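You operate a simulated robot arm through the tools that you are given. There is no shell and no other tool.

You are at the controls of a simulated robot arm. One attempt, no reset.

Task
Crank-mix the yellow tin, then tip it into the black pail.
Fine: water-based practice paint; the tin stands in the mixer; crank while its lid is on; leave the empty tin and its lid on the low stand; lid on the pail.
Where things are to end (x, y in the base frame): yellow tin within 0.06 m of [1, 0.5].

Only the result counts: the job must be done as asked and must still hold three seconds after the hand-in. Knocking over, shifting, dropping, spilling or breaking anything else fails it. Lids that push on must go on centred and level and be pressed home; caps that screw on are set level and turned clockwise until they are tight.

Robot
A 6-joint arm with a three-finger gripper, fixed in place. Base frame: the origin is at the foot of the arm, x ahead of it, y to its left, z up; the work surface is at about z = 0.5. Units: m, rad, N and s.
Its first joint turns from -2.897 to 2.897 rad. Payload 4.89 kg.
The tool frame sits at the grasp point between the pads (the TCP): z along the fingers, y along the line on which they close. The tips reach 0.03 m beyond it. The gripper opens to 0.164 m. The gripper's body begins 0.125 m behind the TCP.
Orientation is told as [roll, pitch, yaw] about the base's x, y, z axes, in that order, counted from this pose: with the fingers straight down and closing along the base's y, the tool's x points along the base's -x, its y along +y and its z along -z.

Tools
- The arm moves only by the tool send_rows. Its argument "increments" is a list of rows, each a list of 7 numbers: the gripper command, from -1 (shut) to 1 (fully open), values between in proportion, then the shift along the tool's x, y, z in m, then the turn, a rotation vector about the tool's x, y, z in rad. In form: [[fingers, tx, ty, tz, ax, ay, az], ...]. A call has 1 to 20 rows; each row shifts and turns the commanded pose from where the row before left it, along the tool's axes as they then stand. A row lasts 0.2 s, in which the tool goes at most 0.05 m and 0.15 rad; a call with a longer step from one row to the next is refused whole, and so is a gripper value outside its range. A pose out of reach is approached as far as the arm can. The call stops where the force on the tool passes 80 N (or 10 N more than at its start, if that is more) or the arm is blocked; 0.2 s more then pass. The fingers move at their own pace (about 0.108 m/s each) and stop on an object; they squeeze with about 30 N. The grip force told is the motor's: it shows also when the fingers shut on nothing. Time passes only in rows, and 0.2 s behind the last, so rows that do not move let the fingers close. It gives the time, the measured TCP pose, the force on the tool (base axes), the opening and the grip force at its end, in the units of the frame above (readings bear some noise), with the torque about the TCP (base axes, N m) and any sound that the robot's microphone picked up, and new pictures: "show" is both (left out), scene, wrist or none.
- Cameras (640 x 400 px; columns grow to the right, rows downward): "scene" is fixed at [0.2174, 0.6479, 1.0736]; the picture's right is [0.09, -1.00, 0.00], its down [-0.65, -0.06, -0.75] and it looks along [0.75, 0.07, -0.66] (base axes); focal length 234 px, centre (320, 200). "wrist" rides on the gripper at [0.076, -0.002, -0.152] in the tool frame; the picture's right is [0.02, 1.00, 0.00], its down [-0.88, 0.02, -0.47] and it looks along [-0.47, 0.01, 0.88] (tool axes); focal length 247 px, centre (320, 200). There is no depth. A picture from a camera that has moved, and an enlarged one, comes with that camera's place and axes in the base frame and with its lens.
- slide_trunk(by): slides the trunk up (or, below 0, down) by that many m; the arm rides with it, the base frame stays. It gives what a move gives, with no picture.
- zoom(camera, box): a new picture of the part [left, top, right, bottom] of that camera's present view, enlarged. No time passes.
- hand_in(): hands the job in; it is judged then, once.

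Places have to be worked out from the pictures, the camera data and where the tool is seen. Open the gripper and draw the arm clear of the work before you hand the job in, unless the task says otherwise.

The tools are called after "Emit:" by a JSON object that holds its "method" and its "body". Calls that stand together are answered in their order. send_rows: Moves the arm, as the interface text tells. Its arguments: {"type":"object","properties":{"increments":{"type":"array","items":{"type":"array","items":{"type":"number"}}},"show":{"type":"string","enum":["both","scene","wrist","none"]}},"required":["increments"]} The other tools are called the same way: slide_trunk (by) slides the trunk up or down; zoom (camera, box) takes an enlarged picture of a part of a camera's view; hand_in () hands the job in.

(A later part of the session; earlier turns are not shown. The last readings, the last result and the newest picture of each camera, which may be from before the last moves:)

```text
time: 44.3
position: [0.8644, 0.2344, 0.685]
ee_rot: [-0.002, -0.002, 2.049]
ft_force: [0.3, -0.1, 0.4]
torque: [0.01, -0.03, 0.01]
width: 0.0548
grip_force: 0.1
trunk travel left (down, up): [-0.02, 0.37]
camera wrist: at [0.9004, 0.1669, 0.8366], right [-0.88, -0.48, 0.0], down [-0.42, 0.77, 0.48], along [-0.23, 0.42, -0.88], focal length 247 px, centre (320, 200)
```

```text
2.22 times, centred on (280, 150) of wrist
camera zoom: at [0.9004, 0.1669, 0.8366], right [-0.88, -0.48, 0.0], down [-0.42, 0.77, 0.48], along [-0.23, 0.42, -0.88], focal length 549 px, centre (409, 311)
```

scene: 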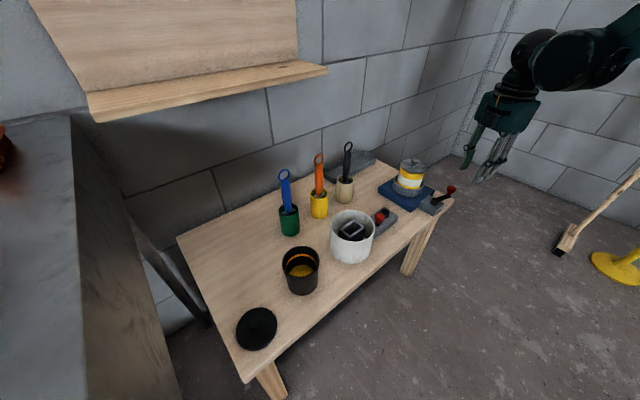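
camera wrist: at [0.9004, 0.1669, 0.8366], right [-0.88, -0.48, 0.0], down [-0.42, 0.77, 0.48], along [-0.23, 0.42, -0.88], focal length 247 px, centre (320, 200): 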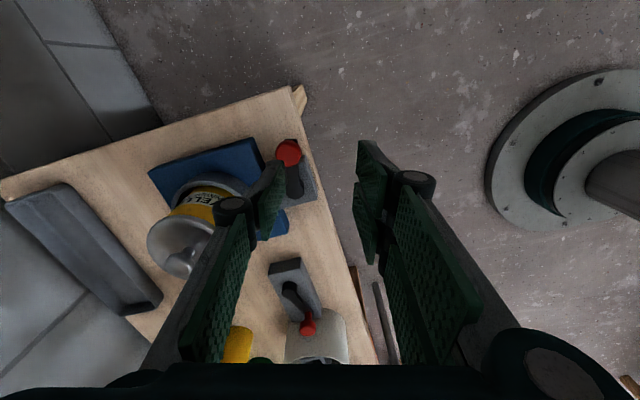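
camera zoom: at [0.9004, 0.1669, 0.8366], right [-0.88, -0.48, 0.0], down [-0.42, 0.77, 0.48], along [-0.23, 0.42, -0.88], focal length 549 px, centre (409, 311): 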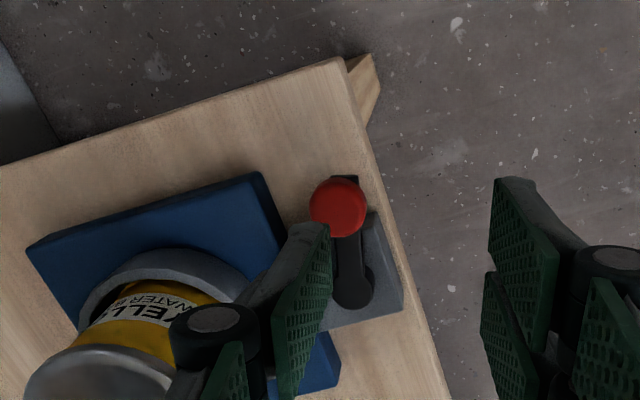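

The knob is at [0.892, 0.256] with the radial direction aligned with the tool's x axis. I move over it and descend with the fingers straddling it.

Emit:
{"method": "send_rows", "body": {"increments": [[-0.33, -0.0061, -0.0343, 0, 0, 0, 0], [-0.33, 0, 0, 0.035, 0, 0, 0], [-0.33, 0, 0, 0.035, 0, 0, 0], [-0.33, 0, 0, 0.034, 0, 0, 0], [-0.33, 0, 0, 0, 0, 0, 0]]}}

Emit:
{"method": "zoom", "body": {"camera": "wrist", "box": [200, 90, 440, 270]}}

Emit:
{"method": "zoom", "body": {"camera": "scene", "box": [400, 140, 500, 240]}}

```text
time: 45.5
position: [0.8903, 0.2573, 0.5797]
ee_rot: [-0.003, -0.004, 2.05]
ft_force: [-0.3, -0.2, 0.7]
torque: [0.0, -0.07, 0.02]
width: 0.055
grip_force: 0.1
trunk travel left (down, up): [-0.02, 0.37]
camera wrist: at [0.9274, 0.189, 0.7319], right [-0.88, -0.48, 0.0], down [-0.42, 0.77, 0.48], along [-0.23, 0.42, -0.88], focal length 247 px, centre (320, 200)
```

scene: 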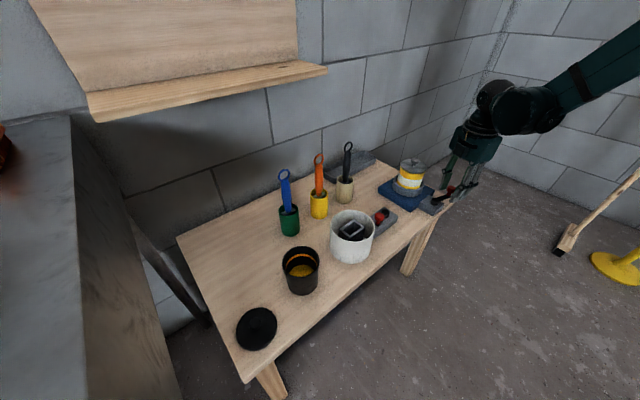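
wrist: 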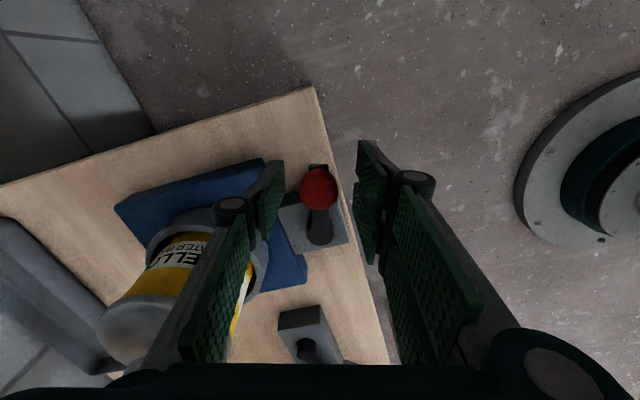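

```text
2.22 times, centred on (320, 180) of wrist
camera zoom: at [0.9274, 0.189, 0.7319], right [-0.88, -0.48, 0.0], down [-0.42, 0.77, 0.48], along [-0.23, 0.42, -0.88], focal length 549 px, centre (320, 244)
```

zoom: 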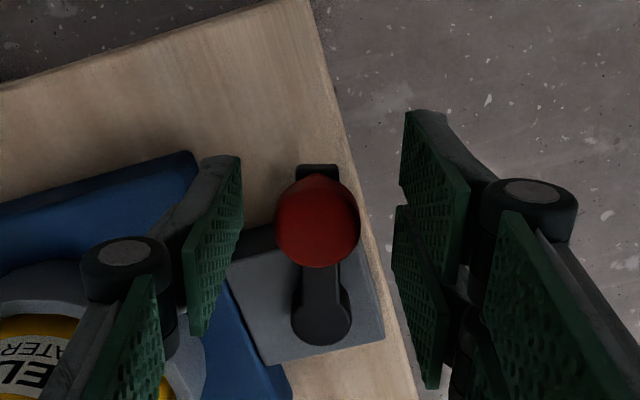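

```text
4.00 times, centred on (450, 190) of scene
camera zoom: at [0.2174, 0.6479, 1.0736], right [0.09, -1.0, 0.0], down [-0.65, -0.06, -0.75], along [0.75, 0.07, -0.66], focal length 936 px, centre (-200, 240)
```

zoom: 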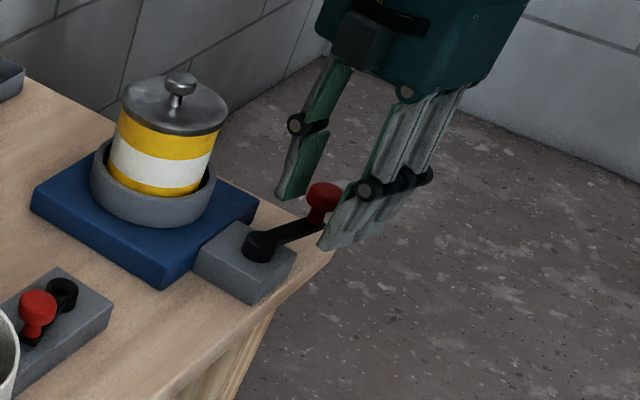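

The knob is centred between the pads. I close on it.

Emit:
{"method": "send_rows", "body": {"increments": [[-1, 0, 0, 0, 0, 0, 0], [-1, 0, 0, 0, 0, 0, 0], [-1, 0, 0, 0, 0, 0, 0]], "show": "wrist"}}

```text
time: 46.3
position: [0.8908, 0.2555, 0.5802]
ee_rot: [-0.002, -0.002, 2.052]
ft_force: [0.1, -1.6, -6.0]
torque: [-0.03, -0.07, 0.01]
width: 0.0259
grip_force: 44.6
trunk travel left (down, up): [-0.02, 0.37]
camera wrist: at [0.9276, 0.189, 0.7316], right [-0.88, -0.48, 0.0], down [-0.42, 0.77, 0.48], along [-0.23, 0.42, -0.88], focal length 247 px, centre (320, 200)
```

wrist: 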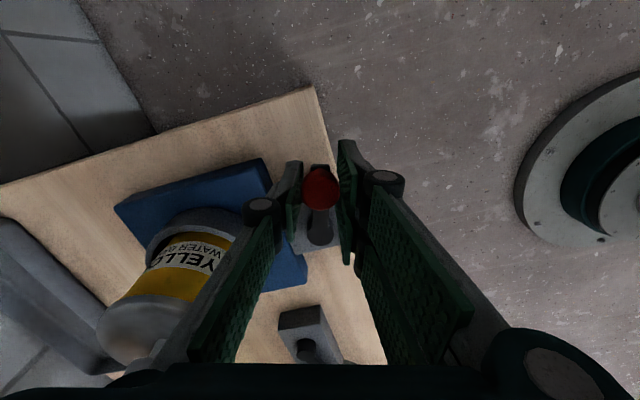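

A clean grip with low forces. I try swinging the crank back (clockwise) 0.5 rad with the hand turning along.

Emit:
{"method": "send_rows", "body": {"increments": [[-1, -0.0003, 0.0062, 0, 0, 0, 0.1], [-1, -0.0003, 0.0062, 0, 0, 0, 0.1], [-1, -0.0003, 0.0062, 0, 0, 0, 0.1], [-1, -0.0003, 0.0062, 0, 0, 0, 0.1], [-1, -0.0003, 0.0062, 0, 0, 0, 0.1]], "show": "wrist"}}

```text
time: 47.5
position: [0.8614, 0.2488, 0.5802]
ee_rot: [0.0, -0.003, 1.55]
ft_force: [2.1, -10.1, -24.8]
torque: [-0.12, -0.07, -0.14]
width: 0.0258
grip_force: 45.0
trunk travel left (down, up): [-0.02, 0.37]
camera wrist: at [0.862, 0.172, 0.7318], right [-1.0, 0.0, 0.0], down [0.0, 0.88, 0.48], along [0.0, 0.48, -0.88], focal length 247 px, centre (320, 200)
```

wrist: 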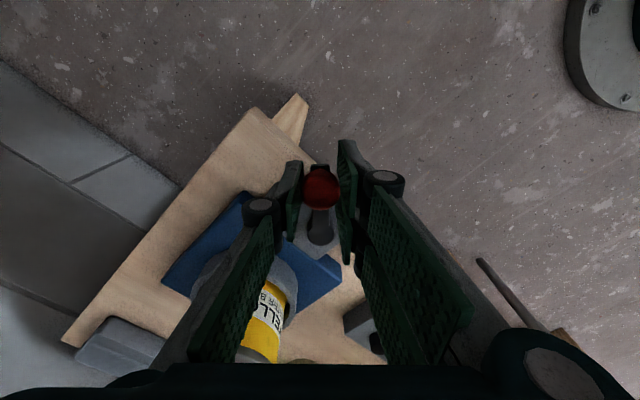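

Works smoothly. I continue the clockwise stroke toward the start position.

Emit:
{"method": "send_rows", "body": {"increments": [[-1, -0.0003, 0.0062, 0, 0, 0, 0.1], [-1, -0.0003, 0.0062, 0, 0, 0, 0.1], [-1, -0.0003, 0.0062, 0, 0, 0, 0.1], [-1, -0.0003, 0.0062, 0, 0, 0, 0.1], [-1, -0.0003, 0.0062, 0, 0, 0, 0.1], [-1, -0.0003, 0.0062, 0, 0, 0, 0.1], [-1, -0.0003, 0.0062, 0, 0, 0, 0.1], [-1, -0.0003, 0.0062, 0, 0, 0, 0.1], [-1, -0.0003, 0.0062, 0, 0, 0, 0.1], [-1, -0.0003, 0.0062, 0, 0, 0, 0.1], [-1, -0.0003, 0.0062, 0, 0, 0, 0.1], [-1, -0.0003, 0.0062, 0, 0, 0, 0.1], [-1, -0.0003, 0.0062, 0, 0, 0, 0.1], [-1, -0.0003, 0.0062, 0, 0, 0, 0.1], [-1, -0.0003, 0.0062, 0, 0, 0, 0.1], [-1, -0.0003, 0.0062, 0, 0, 0, 0.1], [-1, -0.0003, 0.0062, 0, 0, 0, 0.1], [-1, -0.0003, 0.0062, 0, 0, 0, 0.1]]}}

```text
time: 51.3
position: [0.8031, 0.3259, 0.5819]
ee_rot: [0.003, 0.0, -0.251]
ft_force: [23.1, -7.9, -10.2]
torque: [-0.17, -0.46, -0.07]
width: 0.0258
grip_force: 45.1
trunk travel left (down, up): [-0.02, 0.37]
camera wrist: at [0.7289, 0.343, 0.7332], right [0.23, 0.97, 0.0], down [0.86, -0.2, 0.47], along [0.46, -0.1, -0.88], focal length 247 px, centre (320, 200)
```

scene: 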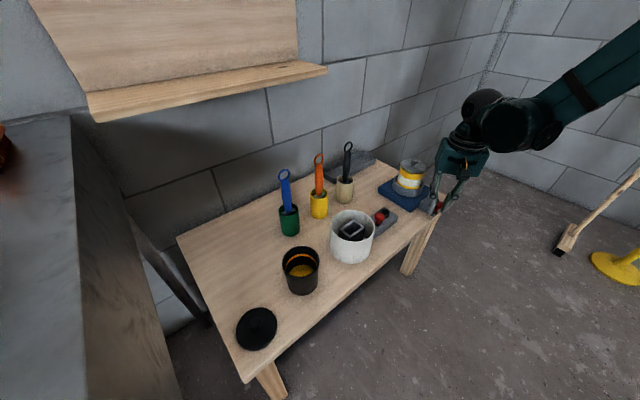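
wrist: 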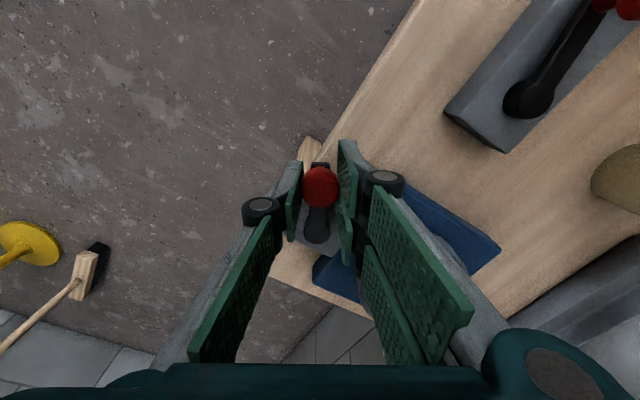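

The crank follows well, with a slight radial strain that I'll trim 2 mm inward. I finish the clockwise stroke gently.

Emit:
{"method": "send_rows", "body": {"increments": [[-1, -0.0023, 0.0062, 0, 0, 0, 0.1], [-1, -0.0003, 0.0031, 0, 0, 0, 0.05], [-1, -0.0002, 0.0031, 0, 0, 0, 0.05], [-1, 0, 0, 0, 0, 0, 0]], "show": "wrist"}}

```text
time: 52.3
position: [0.8088, 0.3376, 0.5803]
ee_rot: [0.002, 0.001, -0.45]
ft_force: [-2.3, -6.1, -4.2]
torque: [0.0, 0.25, -0.34]
width: 0.0254
grip_force: 45.4
trunk travel left (down, up): [-0.02, 0.37]
camera wrist: at [0.7386, 0.3691, 0.7334], right [0.41, 0.91, 0.0], down [0.8, -0.37, 0.47], along [0.43, -0.19, -0.88], focal length 247 px, centre (320, 200)
```

wrist: 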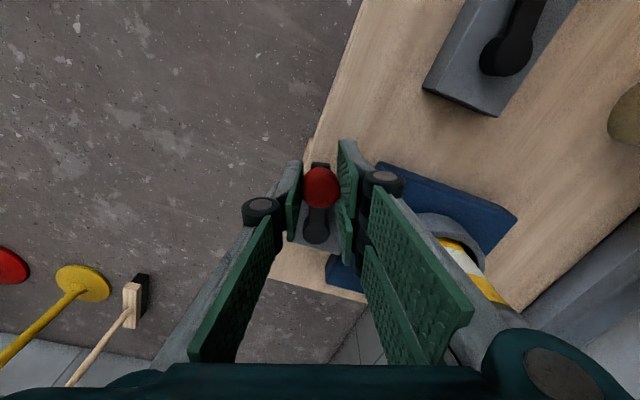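

Back at the start end with low forces; the fitted radius is ≈ 0.0595. I now make a full counter-clockwise stroke.

Emit:
{"method": "send_rows", "body": {"increments": [[-1, -0.0004, -0.0071, 0, 0, 0, -0.12], [-1, -0.0004, -0.0071, 0, 0, 0, -0.12], [-1, -0.0004, -0.0071, 0, 0, 0, -0.12], [-1, -0.0004, -0.0071, 0, 0, 0, -0.12], [-1, -0.0004, -0.0071, 0, 0, 0, -0.12], [-1, -0.0004, -0.0071, 0, 0, 0, -0.12], [-1, -0.0004, -0.0071, 0, 0, 0, -0.12], [-1, -0.0004, -0.0071, 0, 0, 0, -0.12], [-1, -0.0004, -0.0071, 0, 0, 0, -0.12], [-1, -0.0004, -0.0071, 0, 0, 0, -0.12], [-1, -0.0004, -0.0071, 0, 0, 0, -0.12], [-1, -0.0004, -0.0071, 0, 0, 0, -0.12], [-1, -0.0004, -0.0071, 0, 0, 0, -0.12], [-1, -0.0004, -0.0071, 0, 0, 0, -0.12], [-1, -0.0004, -0.0071, 0, 0, 0, -0.12], [-1, -0.0004, -0.0071, 0, 0, 0, -0.12], [-1, -0.0004, -0.0071, 0, 0, 0, -0.12], [-1, -0.0004, -0.0071, 0, 0, 0, -0.12], [-1, -0.0004, -0.0071, 0, 0, 0, -0.12]], "show": "wrist"}}

```text
time: 56.3
position: [0.8775, 0.2534, 0.5822]
ee_rot: [-0.002, -0.005, 1.835]
ft_force: [2.9, -16.3, 4.7]
torque: [-0.2, -0.05, 0.07]
width: 0.0262
grip_force: 44.7
trunk travel left (down, up): [-0.02, 0.37]
camera wrist: at [0.8986, 0.1807, 0.7331], right [-0.96, -0.28, 0.0], down [-0.25, 0.84, 0.48], along [-0.13, 0.46, -0.88], focal length 247 px, centre (320, 200)
```

wrist: 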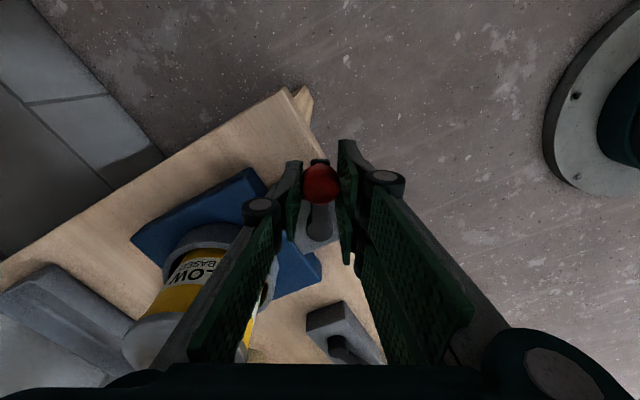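

Smooth again. I push on gently counter-clockwise to see whether the end stop is real when properly gripped.

Emit:
{"method": "send_rows", "body": {"increments": [[-1, -0.0003, -0.0059, 0, 0, 0, -0.1], [-1, -0.0003, -0.0059, 0, 0, 0, -0.1], [-1, -0.0001, -0.003, 0, 0, 0, -0.05], [-1, -0.0001, -0.003, 0, 0, 0, -0.05], [-1, -0.0001, -0.003, 0, 0, 0, -0.05], [-1, -0.0001, -0.003, 0, 0, 0, -0.05]], "show": "wrist"}}

```text
time: 57.6
position: [0.8909, 0.2597, 0.5808]
ee_rot: [0.008, -0.006, 2.195]
ft_force: [-29.2, -13.8, 5.9]
torque: [-0.19, 0.49, 0.19]
width: 0.0263
grip_force: 44.7
trunk travel left (down, up): [-0.02, 0.37]
stopped in row 6: the force on the tool passed its limit at 90 N (the readings are from after the stop); the commanded pose is now the measured one
camera wrist: at [0.9373, 0.2001, 0.7328], right [-0.8, -0.6, 0.01], down [-0.52, 0.7, 0.48], along [-0.29, 0.38, -0.88], focal length 247 px, centre (320, 200)
```

wrist: 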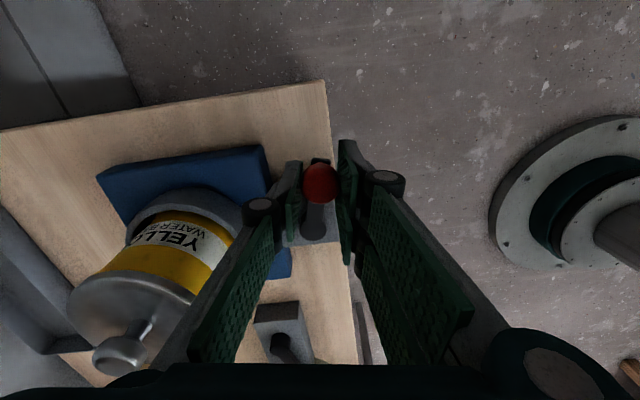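

The end stop is real, so the crank swings about 145° and I'll mix with several full strokes. I start the next clockwise stroke.

Emit:
{"method": "send_rows", "body": {"increments": [[-1, 0, 0.002, 0, 0, 0, 0.14], [-1, -0.0004, 0.0071, 0, 0, 0, 0.12], [-1, -0.0004, 0.0071, 0, 0, 0, 0.12], [-1, -0.0004, 0.0071, 0, 0, 0, 0.12], [-1, -0.0004, 0.0071, 0, 0, 0, 0.12], [-1, -0.0004, 0.0071, 0, 0, 0, 0.12], [-1, -0.0004, 0.0071, 0, 0, 0, 0.12], [-1, -0.0004, 0.0071, 0, 0, 0, 0.12], [-1, -0.0004, 0.0071, 0, 0, 0, 0.12], [-1, -0.0004, 0.0071, 0, 0, 0, 0.12], [-1, -0.0004, 0.0071, 0, 0, 0, 0.12], [-1, -0.0004, 0.0071, 0, 0, 0, 0.12], [-1, -0.0004, 0.0071, 0, 0, 0, 0.12], [-1, -0.0004, 0.0071, 0, 0, 0, 0.12], [-1, -0.0004, 0.0071, 0, 0, 0, 0.12], [-1, -0.0004, 0.0071, 0, 0, 0, 0.12], [-1, -0.0004, 0.0071, 0, 0, 0, 0.12], [-1, -0.0004, 0.0071, 0, 0, 0, 0.12], [-1, -0.0004, 0.0071, 0, 0, 0, 0.12], [-1, -0.0004, 0.0071, 0, 0, 0, 0.12]], "show": "wrist"}}

```text
time: 61.8
position: [0.8056, 0.3254, 0.5805]
ee_rot: [-0.001, 0.009, -0.23]
ft_force: [31.9, -8.7, -1.7]
torque: [-0.13, -0.46, 0.0]
width: 0.0259
grip_force: 45.1
trunk travel left (down, up): [-0.02, 0.37]
camera wrist: at [0.7317, 0.3413, 0.7329], right [0.21, 0.98, 0.0], down [0.87, -0.18, 0.47], along [0.46, -0.1, -0.88], focal length 247 px, centre (320, 200)
```

wrist: 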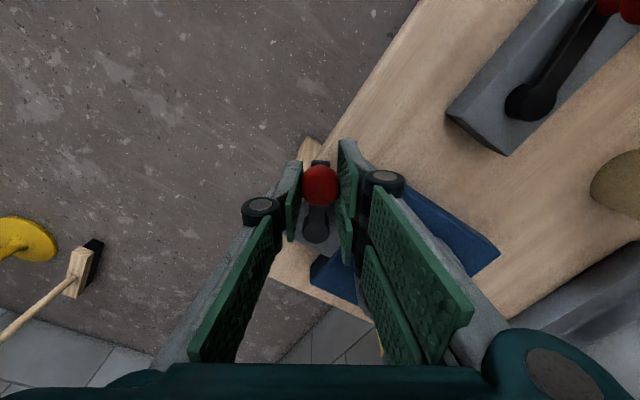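

I trim the radial strain, finish this stroke, then start the next counter-clockwise one.

Emit:
{"method": "send_rows", "body": {"increments": [[-1, -0.0033, 0.006, 0, 0, 0, 0.1], [-1, -0.0003, 0.006, 0, 0, 0, 0.1], [-1, -0.0004, -0.0071, 0, 0, 0, -0.12], [-1, -0.0004, -0.0071, 0, 0, 0, -0.12], [-1, -0.0004, -0.0071, 0, 0, 0, -0.12], [-1, -0.0004, -0.0071, 0, 0, 0, -0.12], [-1, -0.0004, -0.0071, 0, 0, 0, -0.12], [-1, -0.0004, -0.0071, 0, 0, 0, -0.12], [-1, -0.0004, -0.0071, 0, 0, 0, -0.12], [-1, -0.0004, -0.0071, 0, 0, 0, -0.12], [-1, -0.0004, -0.0071, 0, 0, 0, -0.12], [-1, -0.0004, -0.0071, 0, 0, 0, -0.12], [-1, -0.0004, -0.0071, 0, 0, 0, -0.12], [-1, -0.0004, -0.0071, 0, 0, 0, -0.12], [-1, -0.0004, -0.0071, 0, 0, 0, -0.12], [-1, -0.0004, -0.0071, 0, 0, 0, -0.12], [-1, -0.0004, -0.0071, 0, 0, 0, -0.12], [-1, -0.0004, -0.0071, 0, 0, 0, -0.12], [-1, -0.0004, -0.0071, 0, 0, 0, -0.12], [-1, -0.0004, -0.0071, 0, 0, 0, -0.12]], "show": "wrist"}}

```text
time: 66.0
position: [0.8754, 0.2528, 0.5803]
ee_rot: [0.007, -0.002, 1.737]
ft_force: [-8.5, 39.0, 4.3]
torque: [0.46, 0.13, -0.1]
width: 0.0261
grip_force: 44.9
trunk travel left (down, up): [-0.02, 0.37]
camera wrist: at [0.8892, 0.1795, 0.7322], right [-0.98, -0.19, 0.01], down [-0.16, 0.86, 0.48], along [-0.09, 0.47, -0.88], focal length 247 px, centre (320, 200)
```

wrist: 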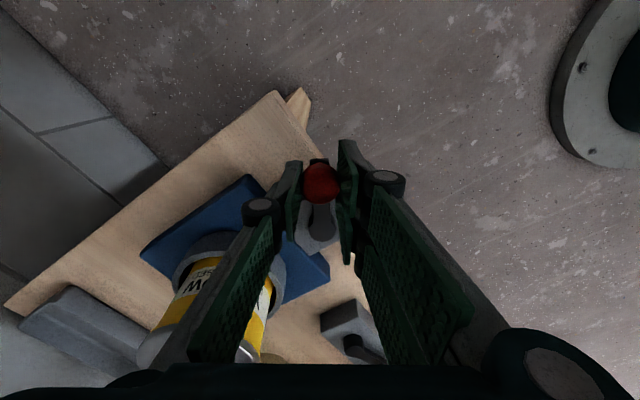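

Emit:
{"method": "send_rows", "body": {"increments": [[-1, -0.0033, -0.0059, 0, 0, 0, -0.1], [-1, -0.0003, -0.0059, 0, 0, 0, -0.1], [-1, -0.0002, -0.0048, 0, 0, 0, -0.08], [-1, -0.0005, 0.0077, 0, 0, 0, 0.13], [-1, -0.0005, 0.0077, 0, 0, 0, 0.13], [-1, -0.0005, 0.0077, 0, 0, 0, 0.13], [-1, -0.0005, 0.0077, 0, 0, 0, 0.13], [-1, -0.0005, 0.0077, 0, 0, 0, 0.13], [-1, -0.0005, 0.0077, 0, 0, 0, 0.13], [-1, -0.0005, 0.0077, 0, 0, 0, 0.13], [-1, -0.0005, 0.0077, 0, 0, 0, 0.13], [-1, -0.0005, 0.0077, 0, 0, 0, 0.13], [-1, -0.0005, 0.0077, 0, 0, 0, 0.13], [-1, -0.0005, 0.0077, 0, 0, 0, 0.13], [-1, -0.0005, 0.0077, 0, 0, 0, 0.13], [-1, -0.0005, 0.0077, 0, 0, 0, 0.13], [-1, -0.0005, 0.0077, 0, 0, 0, 0.13], [-1, -0.0005, 0.0077, 0, 0, 0, 0.13], [-1, -0.0005, 0.0077, 0, 0, 0, 0.13], [-1, -0.0005, 0.0077, 0, 0, 0, 0.13]], "show": "wrist"}}

```text
time: 70.2
position: [0.8068, 0.3266, 0.5794]
ee_rot: [0.0, 0.006, -0.202]
ft_force: [33.3, -9.8, -1.9]
torque: [-0.11, -0.47, 0.04]
width: 0.0262
grip_force: 44.8
trunk travel left (down, up): [-0.02, 0.37]
camera wrist: at [0.7327, 0.3396, 0.7331], right [0.18, 0.98, 0.0], down [0.87, -0.16, 0.47], along [0.46, -0.08, -0.88], focal length 247 px, centre (320, 200)
```

wrist: 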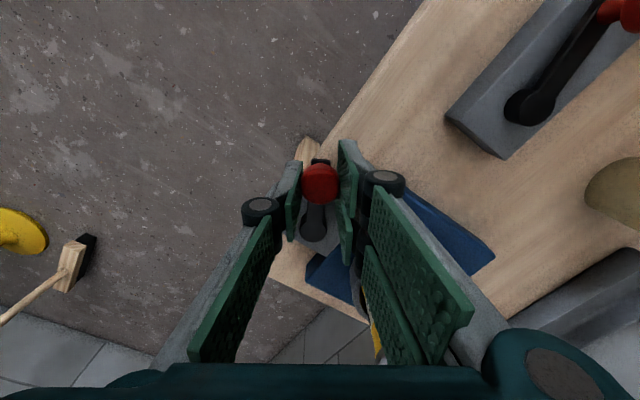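

Emit:
{"method": "send_rows", "body": {"increments": [[-1, -0.0033, 0.006, 0, 0, 0, 0.1], [-1, -0.0003, 0.006, 0, 0, 0, 0.1], [-1, -0.0002, 0.003, 0, 0, 0, 0.05], [-1, -0.0005, -0.0077, 0, 0, 0, -0.13], [-1, -0.0005, -0.0077, 0, 0, 0, -0.13], [-1, -0.0005, -0.0077, 0, 0, 0, -0.13], [-1, -0.0005, -0.0077, 0, 0, 0, -0.13], [-1, -0.0005, -0.0077, 0, 0, 0, -0.13], [-1, -0.0005, -0.0077, 0, 0, 0, -0.13], [-1, -0.0005, -0.0077, 0, 0, 0, -0.13], [-1, -0.0005, -0.0077, 0, 0, 0, -0.13], [-1, -0.0005, -0.0077, 0, 0, 0, -0.13], [-1, -0.0005, -0.0077, 0, 0, 0, -0.13], [-1, -0.0005, -0.0077, 0, 0, 0, -0.13], [-1, -0.0005, -0.0077, 0, 0, 0, -0.13], [-1, -0.0005, -0.0077, 0, 0, 0, -0.13], [-1, -0.0005, -0.0077, 0, 0, 0, -0.13], [-1, -0.0005, -0.0077, 0, 0, 0, -0.13], [-1, -0.0005, -0.0077, 0, 0, 0, -0.13], [-1, -0.0005, -0.0077, 0, 0, 0, -0.13]], "show": "wrist"}}

```text
time: 74.4
position: [0.8783, 0.2593, 0.5809]
ee_rot: [0.008, -0.004, 1.766]
ft_force: [-11.5, 36.4, 7.4]
torque: [0.49, 0.14, -0.06]
width: 0.0265
grip_force: 44.9
trunk travel left (down, up): [-0.02, 0.37]
camera wrist: at [0.8957, 0.1835, 0.7324], right [-0.98, -0.22, 0.01], down [-0.19, 0.86, 0.48], along [-0.11, 0.46, -0.88], focal length 247 px, centre (320, 200)
```

wrist: 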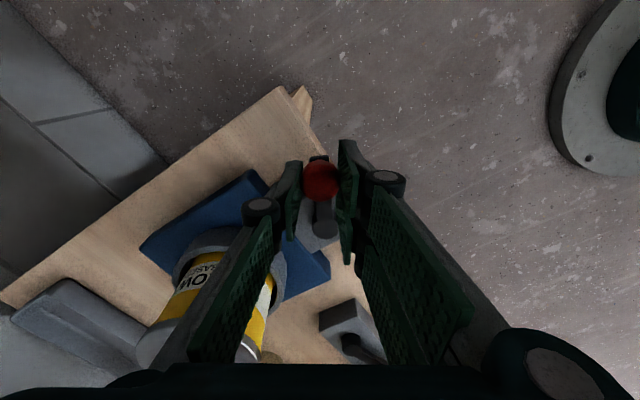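

I finish this counter-clockwise stroke to the stop, then open slightly to re-centre on the knob.

Emit:
{"method": "send_rows", "body": {"increments": [[-1, 0, -0.0055, 0, 0, 0, -0.1], [-1, 0, -0.0055, 0, 0, 0, -0.1], [-1, 0, -0.0035, 0, 0, 0, -0.08], [-0.33, 0, 0, 0, 0, 0, 0], [-0.33, 0, 0, 0, 0, 0, 0]], "show": "wrist"}}

Emit:
{"method": "zoom", "body": {"camera": "wrist", "box": [200, 90, 440, 270]}}

```text
time: 75.6
position: [0.8927, 0.2602, 0.5804]
ee_rot: [0.006, -0.002, 2.043]
ft_force: [-0.6, 0.0, 0.1]
torque: [-0.04, -0.02, -0.03]
width: 0.055
grip_force: 0.0
trunk travel left (down, up): [-0.02, 0.37]
camera wrist: at [0.9304, 0.1928, 0.7321], right [-0.88, -0.47, 0.01], down [-0.41, 0.78, 0.48], along [-0.23, 0.42, -0.88], focal length 247 px, centre (320, 200)
```

wrist: 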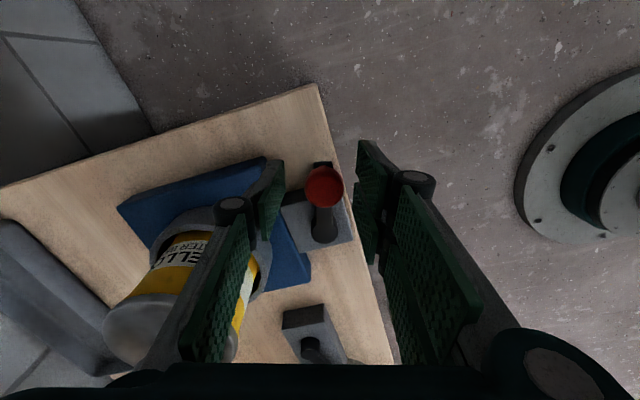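

```text
2.22 times, centred on (320, 180) of wrist
camera zoom: at [0.9304, 0.1928, 0.7321], right [-0.88, -0.47, 0.01], down [-0.41, 0.78, 0.48], along [-0.23, 0.42, -0.88], focal length 549 px, centre (320, 244)
```

zoom: 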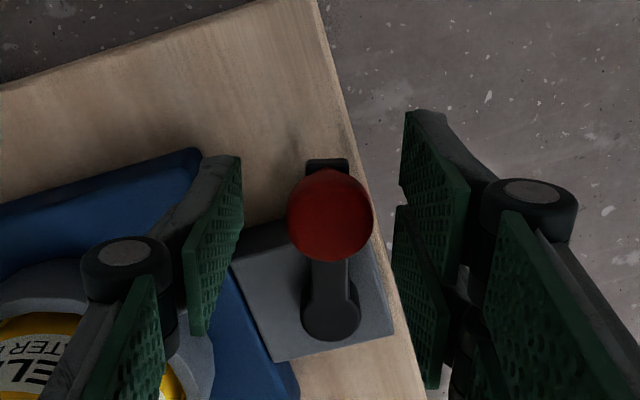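

The knob is at [0.893, 0.256]; I shift onto it, regrip, and do two more full cycles for thorough mixing.

Emit:
{"method": "send_rows", "body": {"increments": [[-0.33, 0.0037, 0.0019, 0, 0, 0, 0], [-1, 0, 0, 0, 0, 0, 0], [-1, 0, 0, 0, 0, 0, 0], [-1, -0.0005, 0.008, 0, 0, 0, 0.13], [-1, -0.0005, 0.008, 0, 0, 0, 0.13], [-1, -0.0005, 0.008, 0, 0, 0, 0.13], [-1, -0.0005, 0.008, 0, 0, 0, 0.13], [-1, -0.0005, 0.008, 0, 0, 0, 0.13], [-1, -0.0005, 0.008, 0, 0, 0, 0.13], [-1, -0.0005, 0.008, 0, 0, 0, 0.13], [-1, -0.0005, 0.008, 0, 0, 0, 0.13], [-1, -0.0005, 0.008, 0, 0, 0, 0.13], [-1, -0.0005, 0.008, 0, 0, 0, 0.13], [-1, -0.0005, 0.008, 0, 0, 0, 0.13], [-1, -0.0005, 0.008, 0, 0, 0, 0.13], [-1, -0.0005, 0.008, 0, 0, 0, 0.13], [-1, -0.0005, 0.008, 0, 0, 0, 0.13], [-1, -0.0005, 0.008, 0, 0, 0, 0.13], [-1, -0.0005, 0.008, 0, 0, 0, 0.13], [-1, -0.0005, 0.008, 0, 0, 0, 0.13]], "show": "wrist"}}

```text
time: 79.8
position: [0.8054, 0.322, 0.5821]
ee_rot: [-0.001, 0.006, -0.171]
ft_force: [-6.4, -0.9, -7.3]
torque: [0.02, 0.02, -0.15]
width: 0.0255
grip_force: 45.1
trunk travel left (down, up): [-0.02, 0.37]
camera wrist: at [0.7301, 0.3331, 0.7336], right [0.15, 0.99, 0.0], down [0.87, -0.13, 0.47], along [0.46, -0.07, -0.88], focal length 247 px, centre (320, 200)
```

wrist: 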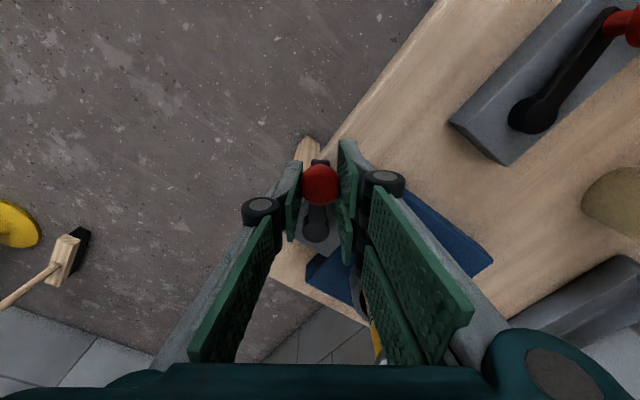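

Forces are low now. I finish the clockwise end and make the next counter-clockwise stroke.

Emit:
{"method": "send_rows", "body": {"increments": [[-1, -0.0003, 0.006, 0, 0, 0, 0.1], [-1, -0.0003, 0.006, 0, 0, 0, 0.1], [-1, -0.0003, 0.004, 0, 0, 0, 0.08], [-1, -0.0005, -0.008, 0, 0, 0, -0.13], [-1, -0.0005, -0.008, 0, 0, 0, -0.13], [-1, -0.0005, -0.008, 0, 0, 0, -0.13], [-1, -0.0005, -0.008, 0, 0, 0, -0.13], [-1, -0.0005, -0.008, 0, 0, 0, -0.13], [-1, -0.0005, -0.008, 0, 0, 0, -0.13], [-1, -0.0005, -0.008, 0, 0, 0, -0.13], [-1, -0.0005, -0.008, 0, 0, 0, -0.13], [-1, -0.0005, -0.008, 0, 0, 0, -0.13], [-1, -0.0005, -0.008, 0, 0, 0, -0.13], [-1, -0.0005, -0.008, 0, 0, 0, -0.13], [-1, -0.0005, -0.008, 0, 0, 0, -0.13], [-1, -0.0005, -0.008, 0, 0, 0, -0.13], [-1, -0.0005, -0.008, 0, 0, 0, -0.13], [-1, -0.0005, -0.008, 0, 0, 0, -0.13], [-1, -0.0005, -0.008, 0, 0, 0, -0.13], [-1, -0.0005, -0.008, 0, 0, 0, -0.13]], "show": "wrist"}}

```text
time: 84.0
position: [0.8754, 0.2512, 0.5814]
ee_rot: [0.006, -0.004, 1.767]
ft_force: [-9.2, 50.1, 2.8]
torque: [0.64, 0.12, -0.2]
width: 0.0259
grip_force: 44.8
trunk travel left (down, up): [-0.02, 0.37]
camera wrist: at [0.8927, 0.1764, 0.7326], right [-0.98, -0.22, 0.01], down [-0.19, 0.86, 0.48], along [-0.11, 0.46, -0.88], focal length 247 px, centre (320, 200)
```

wrist: 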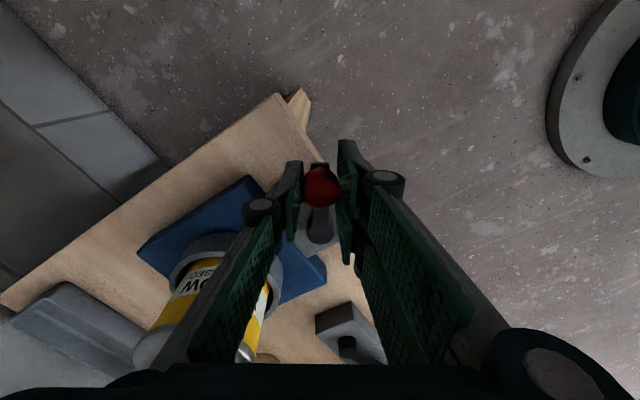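

I trim inward, finish to the counter-clockwise stop, and swing back once more.

Emit:
{"method": "send_rows", "body": {"increments": [[-1, -0.004, -0.004, 0, 0, 0, -0.1], [-1, -0.0005, -0.0058, 0, 0, 0, -0.1], [-1, -0.0003, -0.0045, 0, 0, 0, -0.08], [-1, -0.0005, 0.0079, 0, 0, 0, 0.13], [-1, -0.0005, 0.0079, 0, 0, 0, 0.13], [-1, -0.0005, 0.0079, 0, 0, 0, 0.13], [-1, -0.0005, 0.0079, 0, 0, 0, 0.13], [-1, -0.0005, 0.0079, 0, 0, 0, 0.13], [-1, -0.0005, 0.0079, 0, 0, 0, 0.13], [-1, -0.0005, 0.0079, 0, 0, 0, 0.13], [-1, -0.0005, 0.0079, 0, 0, 0, 0.13], [-1, -0.0005, 0.0079, 0, 0, 0, 0.13], [-1, -0.0005, 0.0079, 0, 0, 0, 0.13], [-1, -0.0005, 0.0079, 0, 0, 0, 0.13], [-1, -0.0005, 0.0079, 0, 0, 0, 0.13], [-1, -0.0005, 0.0079, 0, 0, 0, 0.13], [-1, -0.0005, 0.0079, 0, 0, 0, 0.13], [-1, -0.0005, 0.0079, 0, 0, 0, 0.13], [-1, -0.0005, 0.0079, 0, 0, 0, 0.13], [-1, -0.0005, 0.0079, 0, 0, 0, 0.13]], "show": "wrist"}}

```text
time: 88.2
position: [0.8034, 0.3207, 0.5811]
ee_rot: [-0.001, 0.005, -0.17]
ft_force: [31.6, -5.3, -1.6]
torque: [0.0, -0.54, 0.07]
width: 0.0258
grip_force: 44.8
trunk travel left (down, up): [-0.02, 0.37]
camera wrist: at [0.7276, 0.3331, 0.7334], right [0.15, 0.99, 0.0], down [0.87, -0.13, 0.47], along [0.46, -0.07, -0.88], focal length 247 px, centre (320, 200)
```

wrist: 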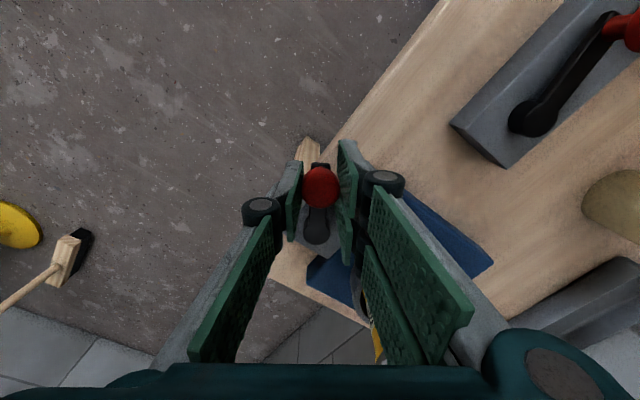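

One last full counter-clockwise stroke, after trimming at this end.

Emit:
{"method": "send_rows", "body": {"increments": [[-1, -0.003, 0.005, 0, 0, 0, 0.1], [-1, -0.0003, 0.006, 0, 0, 0, 0.1], [-1, -0.0003, 0.004, 0, 0, 0, 0.08], [-1, -0.0005, -0.0077, 0, 0, 0, -0.13], [-1, -0.0005, -0.0077, 0, 0, 0, -0.13], [-1, -0.0005, -0.0077, 0, 0, 0, -0.13], [-1, -0.0005, -0.0077, 0, 0, 0, -0.13], [-1, -0.0005, -0.0077, 0, 0, 0, -0.13], [-1, -0.0007, -0.0076, 0, 0, 0, -0.13], [-1, -0.0007, -0.0076, 0, 0, 0, -0.13], [-1, -0.0007, -0.0076, 0, 0, 0, -0.13], [-1, -0.0007, -0.0076, 0, 0, 0, -0.13], [-1, -0.0007, -0.0076, 0, 0, 0, -0.13], [-1, -0.0007, -0.0076, 0, 0, 0, -0.13], [-1, -0.0007, -0.0076, 0, 0, 0, -0.13], [-1, -0.0007, -0.0076, 0, 0, 0, -0.13], [-1, -0.0007, -0.0076, 0, 0, 0, -0.13], [-1, -0.0007, -0.0076, 0, 0, 0, -0.13], [-1, -0.0007, -0.0076, 0, 0, 0, -0.13], [-1, -0.0007, -0.0076, 0, 0, 0, -0.13]], "show": "wrist"}}

```text
time: 92.4
position: [0.8745, 0.2527, 0.582]
ee_rot: [0.005, -0.004, 1.764]
ft_force: [11.2, -40.3, 7.0]
torque: [-0.69, -0.21, -0.07]
width: 0.026
grip_force: 45.1
trunk travel left (down, up): [-0.02, 0.37]
camera wrist: at [0.8911, 0.1788, 0.7328], right [-0.98, -0.21, 0.01], down [-0.19, 0.86, 0.48], along [-0.11, 0.46, -0.88], focal length 247 px, centre (320, 200)
```

wrist: 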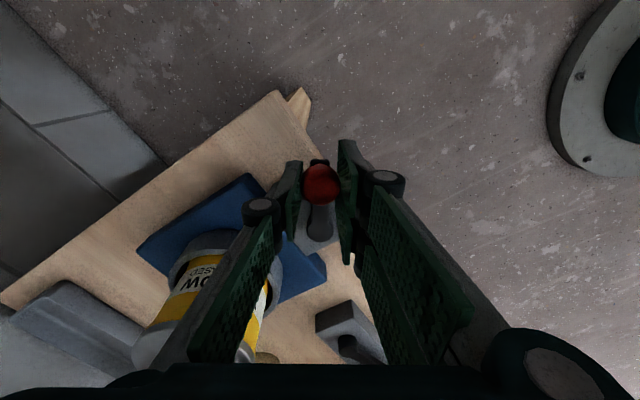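

I finish at the counter-clockwise stop, release, and lift straight up.

Emit:
{"method": "send_rows", "body": {"increments": [[-1, 0.003, -0.0058, 0, 0, 0, -0.1], [-1, -0.0003, -0.006, 0, 0, 0, -0.1], [-1, -0.0003, -0.0045, 0, 0, 0, -0.08], [-0.3, 0, 0, 0, 0, 0, 0], [-0.3, 0, 0, 0, 0, 0, 0], [-0.3, 0, 0, -0.04, 0, 0, 0], [-0.3, 0, 0, -0.045, 0, 0, 0], [-0.3, 0, 0, -0.045, 0, 0, 0], [-0.3, 0, 0, -0.045, 0, 0, 0], [-0.3, 0, 0, -0.045, 0, 0, 0]]}}

Emit:
{"method": "zoom", "body": {"camera": "scene", "box": [360, 130, 500, 240]}}

```text
time: 94.6
position: [0.8935, 0.255, 0.8002]
ee_rot: [0.007, -0.006, 2.044]
ft_force: [1.8, -0.5, -1.0]
torque: [-0.03, 0.22, 0.02]
width: 0.0578
grip_force: 0.1
trunk travel left (down, up): [-0.02, 0.37]
camera wrist: at [0.9299, 0.1889, 0.9519], right [-0.88, -0.47, 0.01], down [-0.41, 0.77, 0.48], along [-0.23, 0.42, -0.88], focal length 247 px, centre (320, 200)
```

scene: 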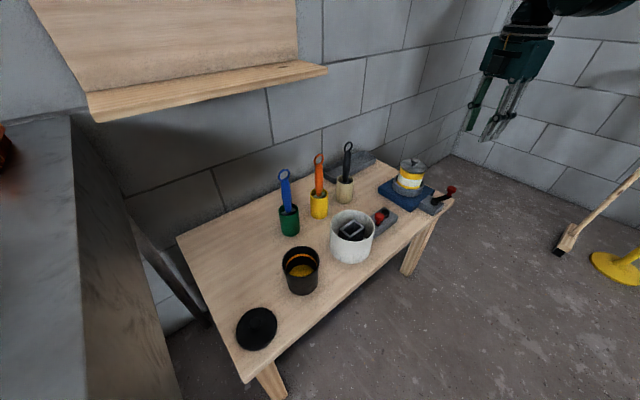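
wrist: 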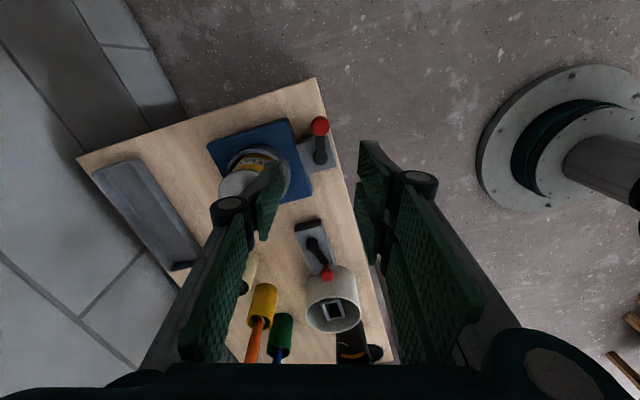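

```text
3.64 times, centred on (430, 185) of scene
camera zoom: at [0.2174, 0.6479, 1.0736], right [0.09, -1.0, 0.0], down [-0.65, -0.06, -0.75], along [0.75, 0.07, -0.66], focal length 851 px, centre (-80, 254)
```

zoom: 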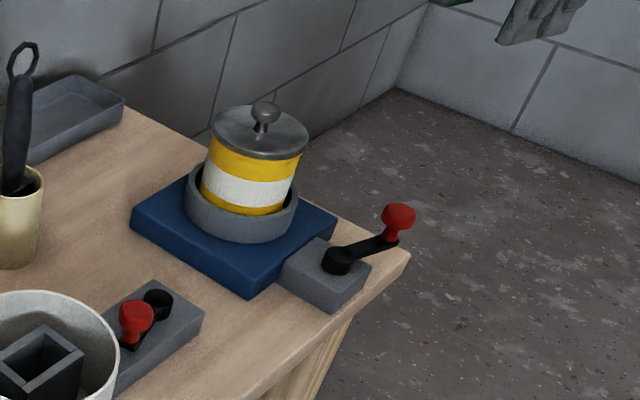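

The mixing strokes are done and everything else is undisturbed. Next I take the lid off: I rotate the hand to face radially outward (yaw ≈ 0.39) above the crank area.

Emit:
{"method": "send_rows", "body": {"increments": [[-0.3, 0, 0, 0, 0, 0, 0.15], [-0.3, 0, 0, 0, 0, 0, 0.15], [-0.3, 0, 0, 0, 0, 0, 0.15], [-0.3, 0, 0, 0, 0, 0, 0.15], [-0.3, 0, 0, 0, 0, 0, 0.15], [-0.3, 0, 0, 0, 0, 0, 0.15], [-0.3, 0, 0, 0, 0, 0, 0.15], [-0.3, 0, 0, 0, 0, 0, 0.15], [-0.3, 0, 0, 0, 0, 0, 0.15], [-0.3, 0, 0, 0, 0, 0, 0.15], [-0.3, 0, 0, 0, 0, 0, 0.15], [-0.3, 0, 0, 0, 0, 0, 0]]}}

```text
time: 97.2
position: [0.8912, 0.2548, 0.8015]
ee_rot: [0.003, 0.006, 0.393]
ft_force: [-1.3, -0.8, -0.1]
torque: [-0.02, 0.0, 0.0]
width: 0.0574
grip_force: 0.1
trunk travel left (down, up): [-0.02, 0.37]
camera wrist: at [0.8218, 0.2254, 0.9528], right [-0.4, 0.92, 0.0], down [0.81, 0.35, 0.47], along [0.43, 0.19, -0.88], focal length 247 px, centre (320, 200)
```

scene: 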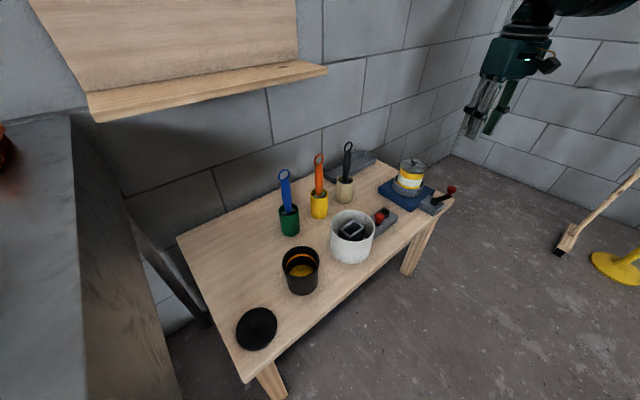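
wrist: 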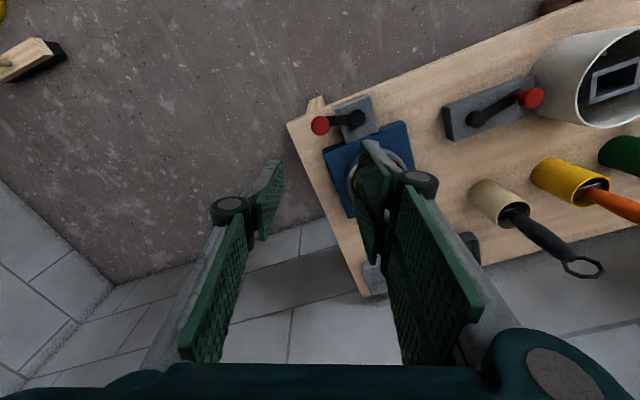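

I move above the tin at a safe height.

Emit:
{"method": "send_rows", "body": {"increments": [[-0.3, -0.027, 0.0354, 0, 0, 0, 0], [-0.3, -0.027, 0.0354, 0, 0, 0, 0], [-0.3, -0.027, 0.0354, 0, 0, 0, 0], [-0.3, 0, 0, 0, 0, 0, 0]]}}

Emit:
{"method": "zoom", "body": {"camera": "wrist", "box": [240, 100, 420, 260]}}

```text
time: 98.2
position: [0.9253, 0.3865, 0.8016]
ee_rot: [0.005, 0.005, 0.397]
ft_force: [-0.3, -1.3, 0.4]
torque: [0.13, -0.01, 0.0]
width: 0.0572
grip_force: 0.1
trunk travel left (down, up): [-0.02, 0.37]
camera wrist: at [0.8563, 0.3547, 0.9533], right [-0.4, 0.91, 0.0], down [0.81, 0.35, 0.47], along [0.43, 0.19, -0.88], focal length 247 px, centre (320, 200)
```

scene: 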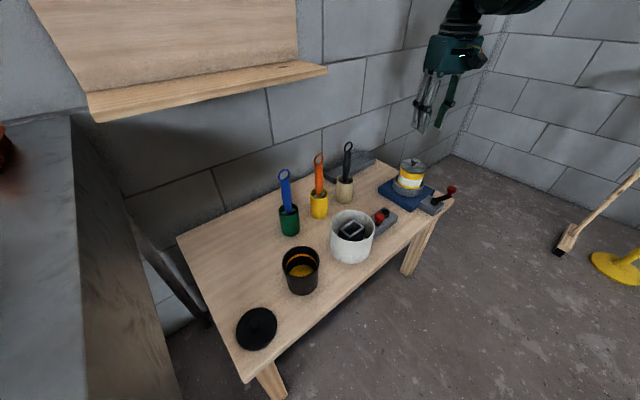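
wrist: 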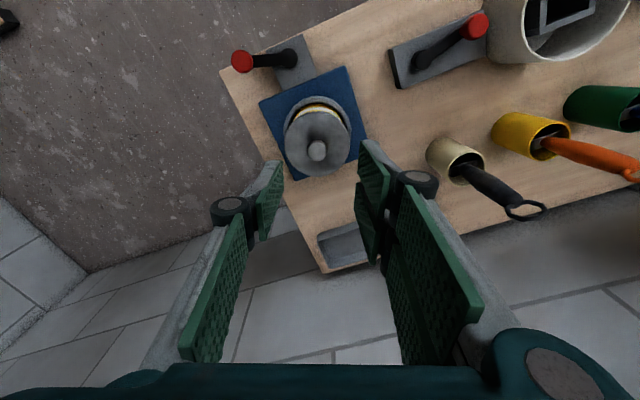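

```text
2.50 times, centred on (330, 180) of wrist
camera zoom: at [0.8563, 0.3547, 0.9533], right [-0.4, 0.91, 0.0], down [0.81, 0.35, 0.47], along [0.43, 0.19, -0.88], focal length 617 px, centre (295, 250)
```

zoom: 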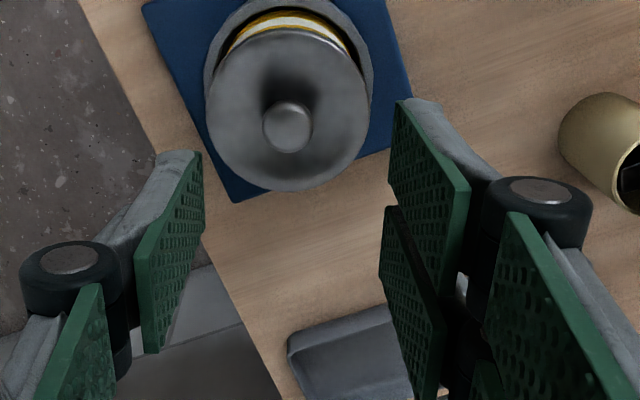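

From this view the lid centre is ≈ [0.941, 0.388] and the knob top z≈0.65. I move over it and go down to z≈0.70 to test the reach.

Emit:
{"method": "send_rows", "body": {"increments": [[-0.3, -0.0076, -0.0024, 0.03, 0, 0, 0], [-0.3, -0.0075, -0.0023, 0.035, 0, 0, 0], [-0.3, 0, 0, 0.035, 0, 0, 0], [-0.3, 0, 0, 0, 0, 0, 0]]}}

Emit:
{"method": "zoom", "body": {"camera": "wrist", "box": [240, 100, 420, 260]}}

```text
time: 99.2
position: [0.9397, 0.3877, 0.6997]
ee_rot: [0.005, 0.004, 0.394]
ft_force: [-0.5, 0.9, 0.2]
torque: [0.02, -0.06, -0.02]
width: 0.0574
grip_force: 0.1
trunk travel left (down, up): [-0.02, 0.37]
camera wrist: at [0.87, 0.3564, 0.8528], right [-0.4, 0.91, 0.0], down [0.81, 0.35, 0.47], along [0.43, 0.19, -0.88], focal length 247 px, centre (320, 200)
```

scene: 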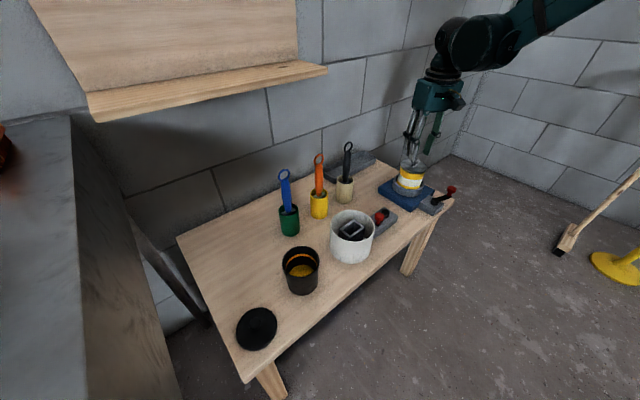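
wrist: 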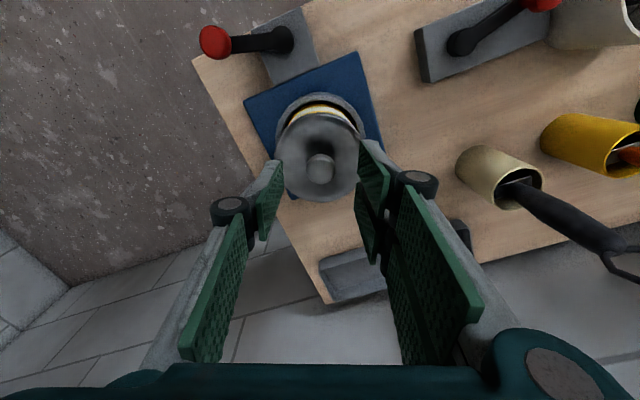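

```text
2.50 times, centred on (330, 180) of wrist
camera zoom: at [0.87, 0.3564, 0.8528], right [-0.4, 0.91, 0.0], down [0.81, 0.35, 0.47], along [0.43, 0.19, -0.88], focal length 617 px, centre (295, 250)
```

zoom: 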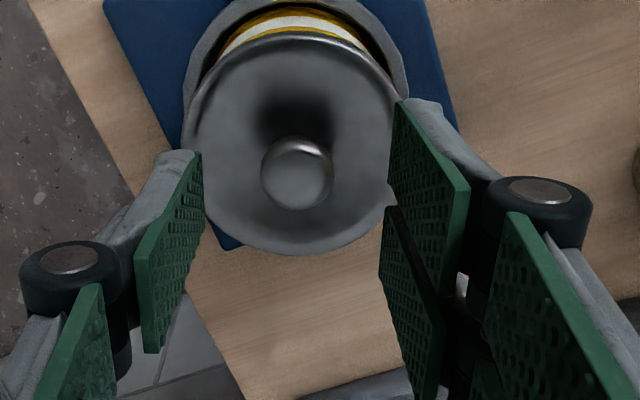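

Reach is fine and the hand is centred on the knob. I descend to z≈0.657 and close on the knob.

Emit:
{"method": "send_rows", "body": {"increments": [[-0.3, -0.001, 0, 0.022, 0, 0, 0], [-0.3, 0, 0, 0.021, 0, 0, 0], [-0.3, 0, 0, 0, 0, 0, 0], [-1, 0, 0, 0, 0, 0, 0], [-1, 0, 0, 0, 0, 0, 0], [-1, 0, 0, 0, 0, 0, 0]]}}

Emit:
{"method": "zoom", "body": {"camera": "wrist", "box": [240, 100, 420, 260]}}

Emit:
{"method": "zoom", "body": {"camera": "scene", "box": [360, 120, 480, 220]}}

```text
time: 100.6
position: [0.9391, 0.3883, 0.6587]
ee_rot: [0.006, 0.003, 0.395]
ft_force: [-5.3, 9.2, 42.8]
torque: [0.32, 0.05, 0.04]
width: 0.0228
grip_force: 29.7
trunk travel left (down, up): [-0.02, 0.37]
camera wrist: at [0.8698, 0.3568, 0.8122], right [-0.4, 0.91, 0.01], down [0.81, 0.35, 0.47], along [0.43, 0.19, -0.88], focal length 247 px, centre (320, 200)
```

scene: 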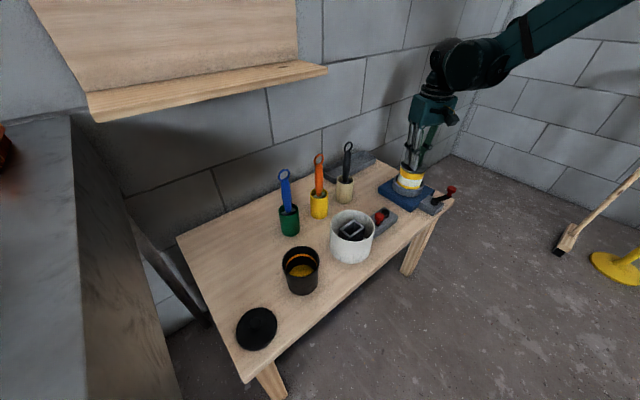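
wrist: 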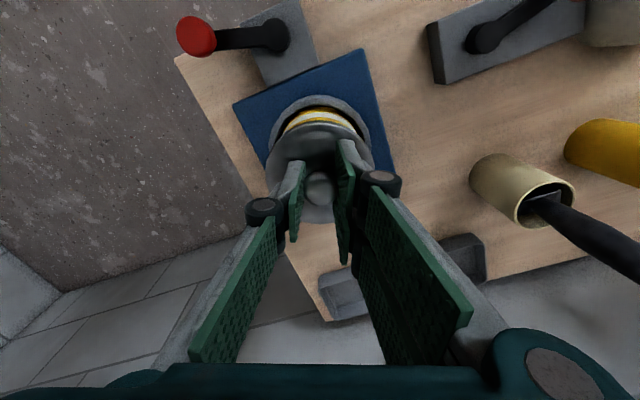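

```text
2.50 times, centred on (330, 180) of wrist
camera zoom: at [0.8698, 0.3568, 0.8122], right [-0.4, 0.91, 0.01], down [0.81, 0.35, 0.47], along [0.43, 0.19, -0.88], focal length 617 px, centre (295, 250)
```

zoom: 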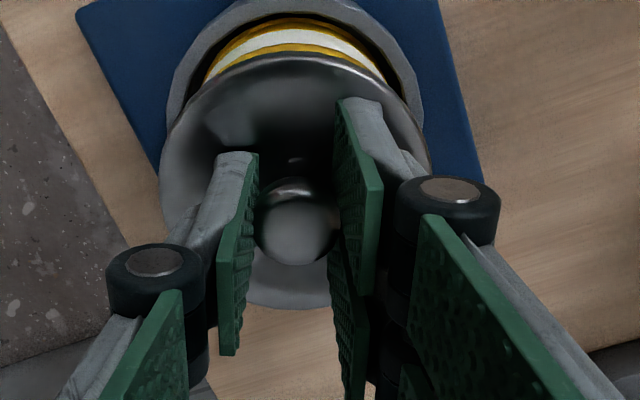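

```text
4.00 times, centred on (420, 170) of scene
camera zoom: at [0.2174, 0.6479, 1.0736], right [0.09, -1.0, 0.0], down [-0.65, -0.06, -0.75], along [0.75, 0.07, -0.66], focal length 936 px, centre (-80, 320)
```

zoom: 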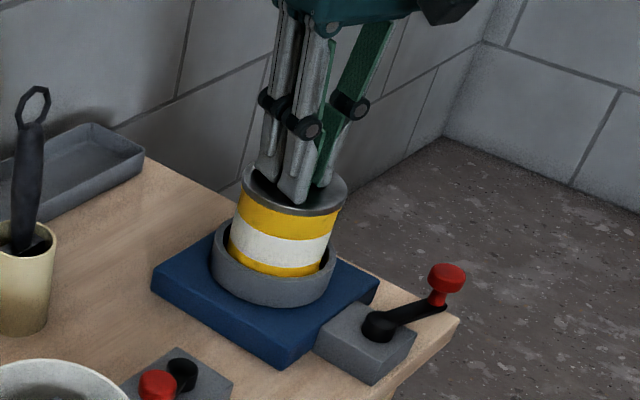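

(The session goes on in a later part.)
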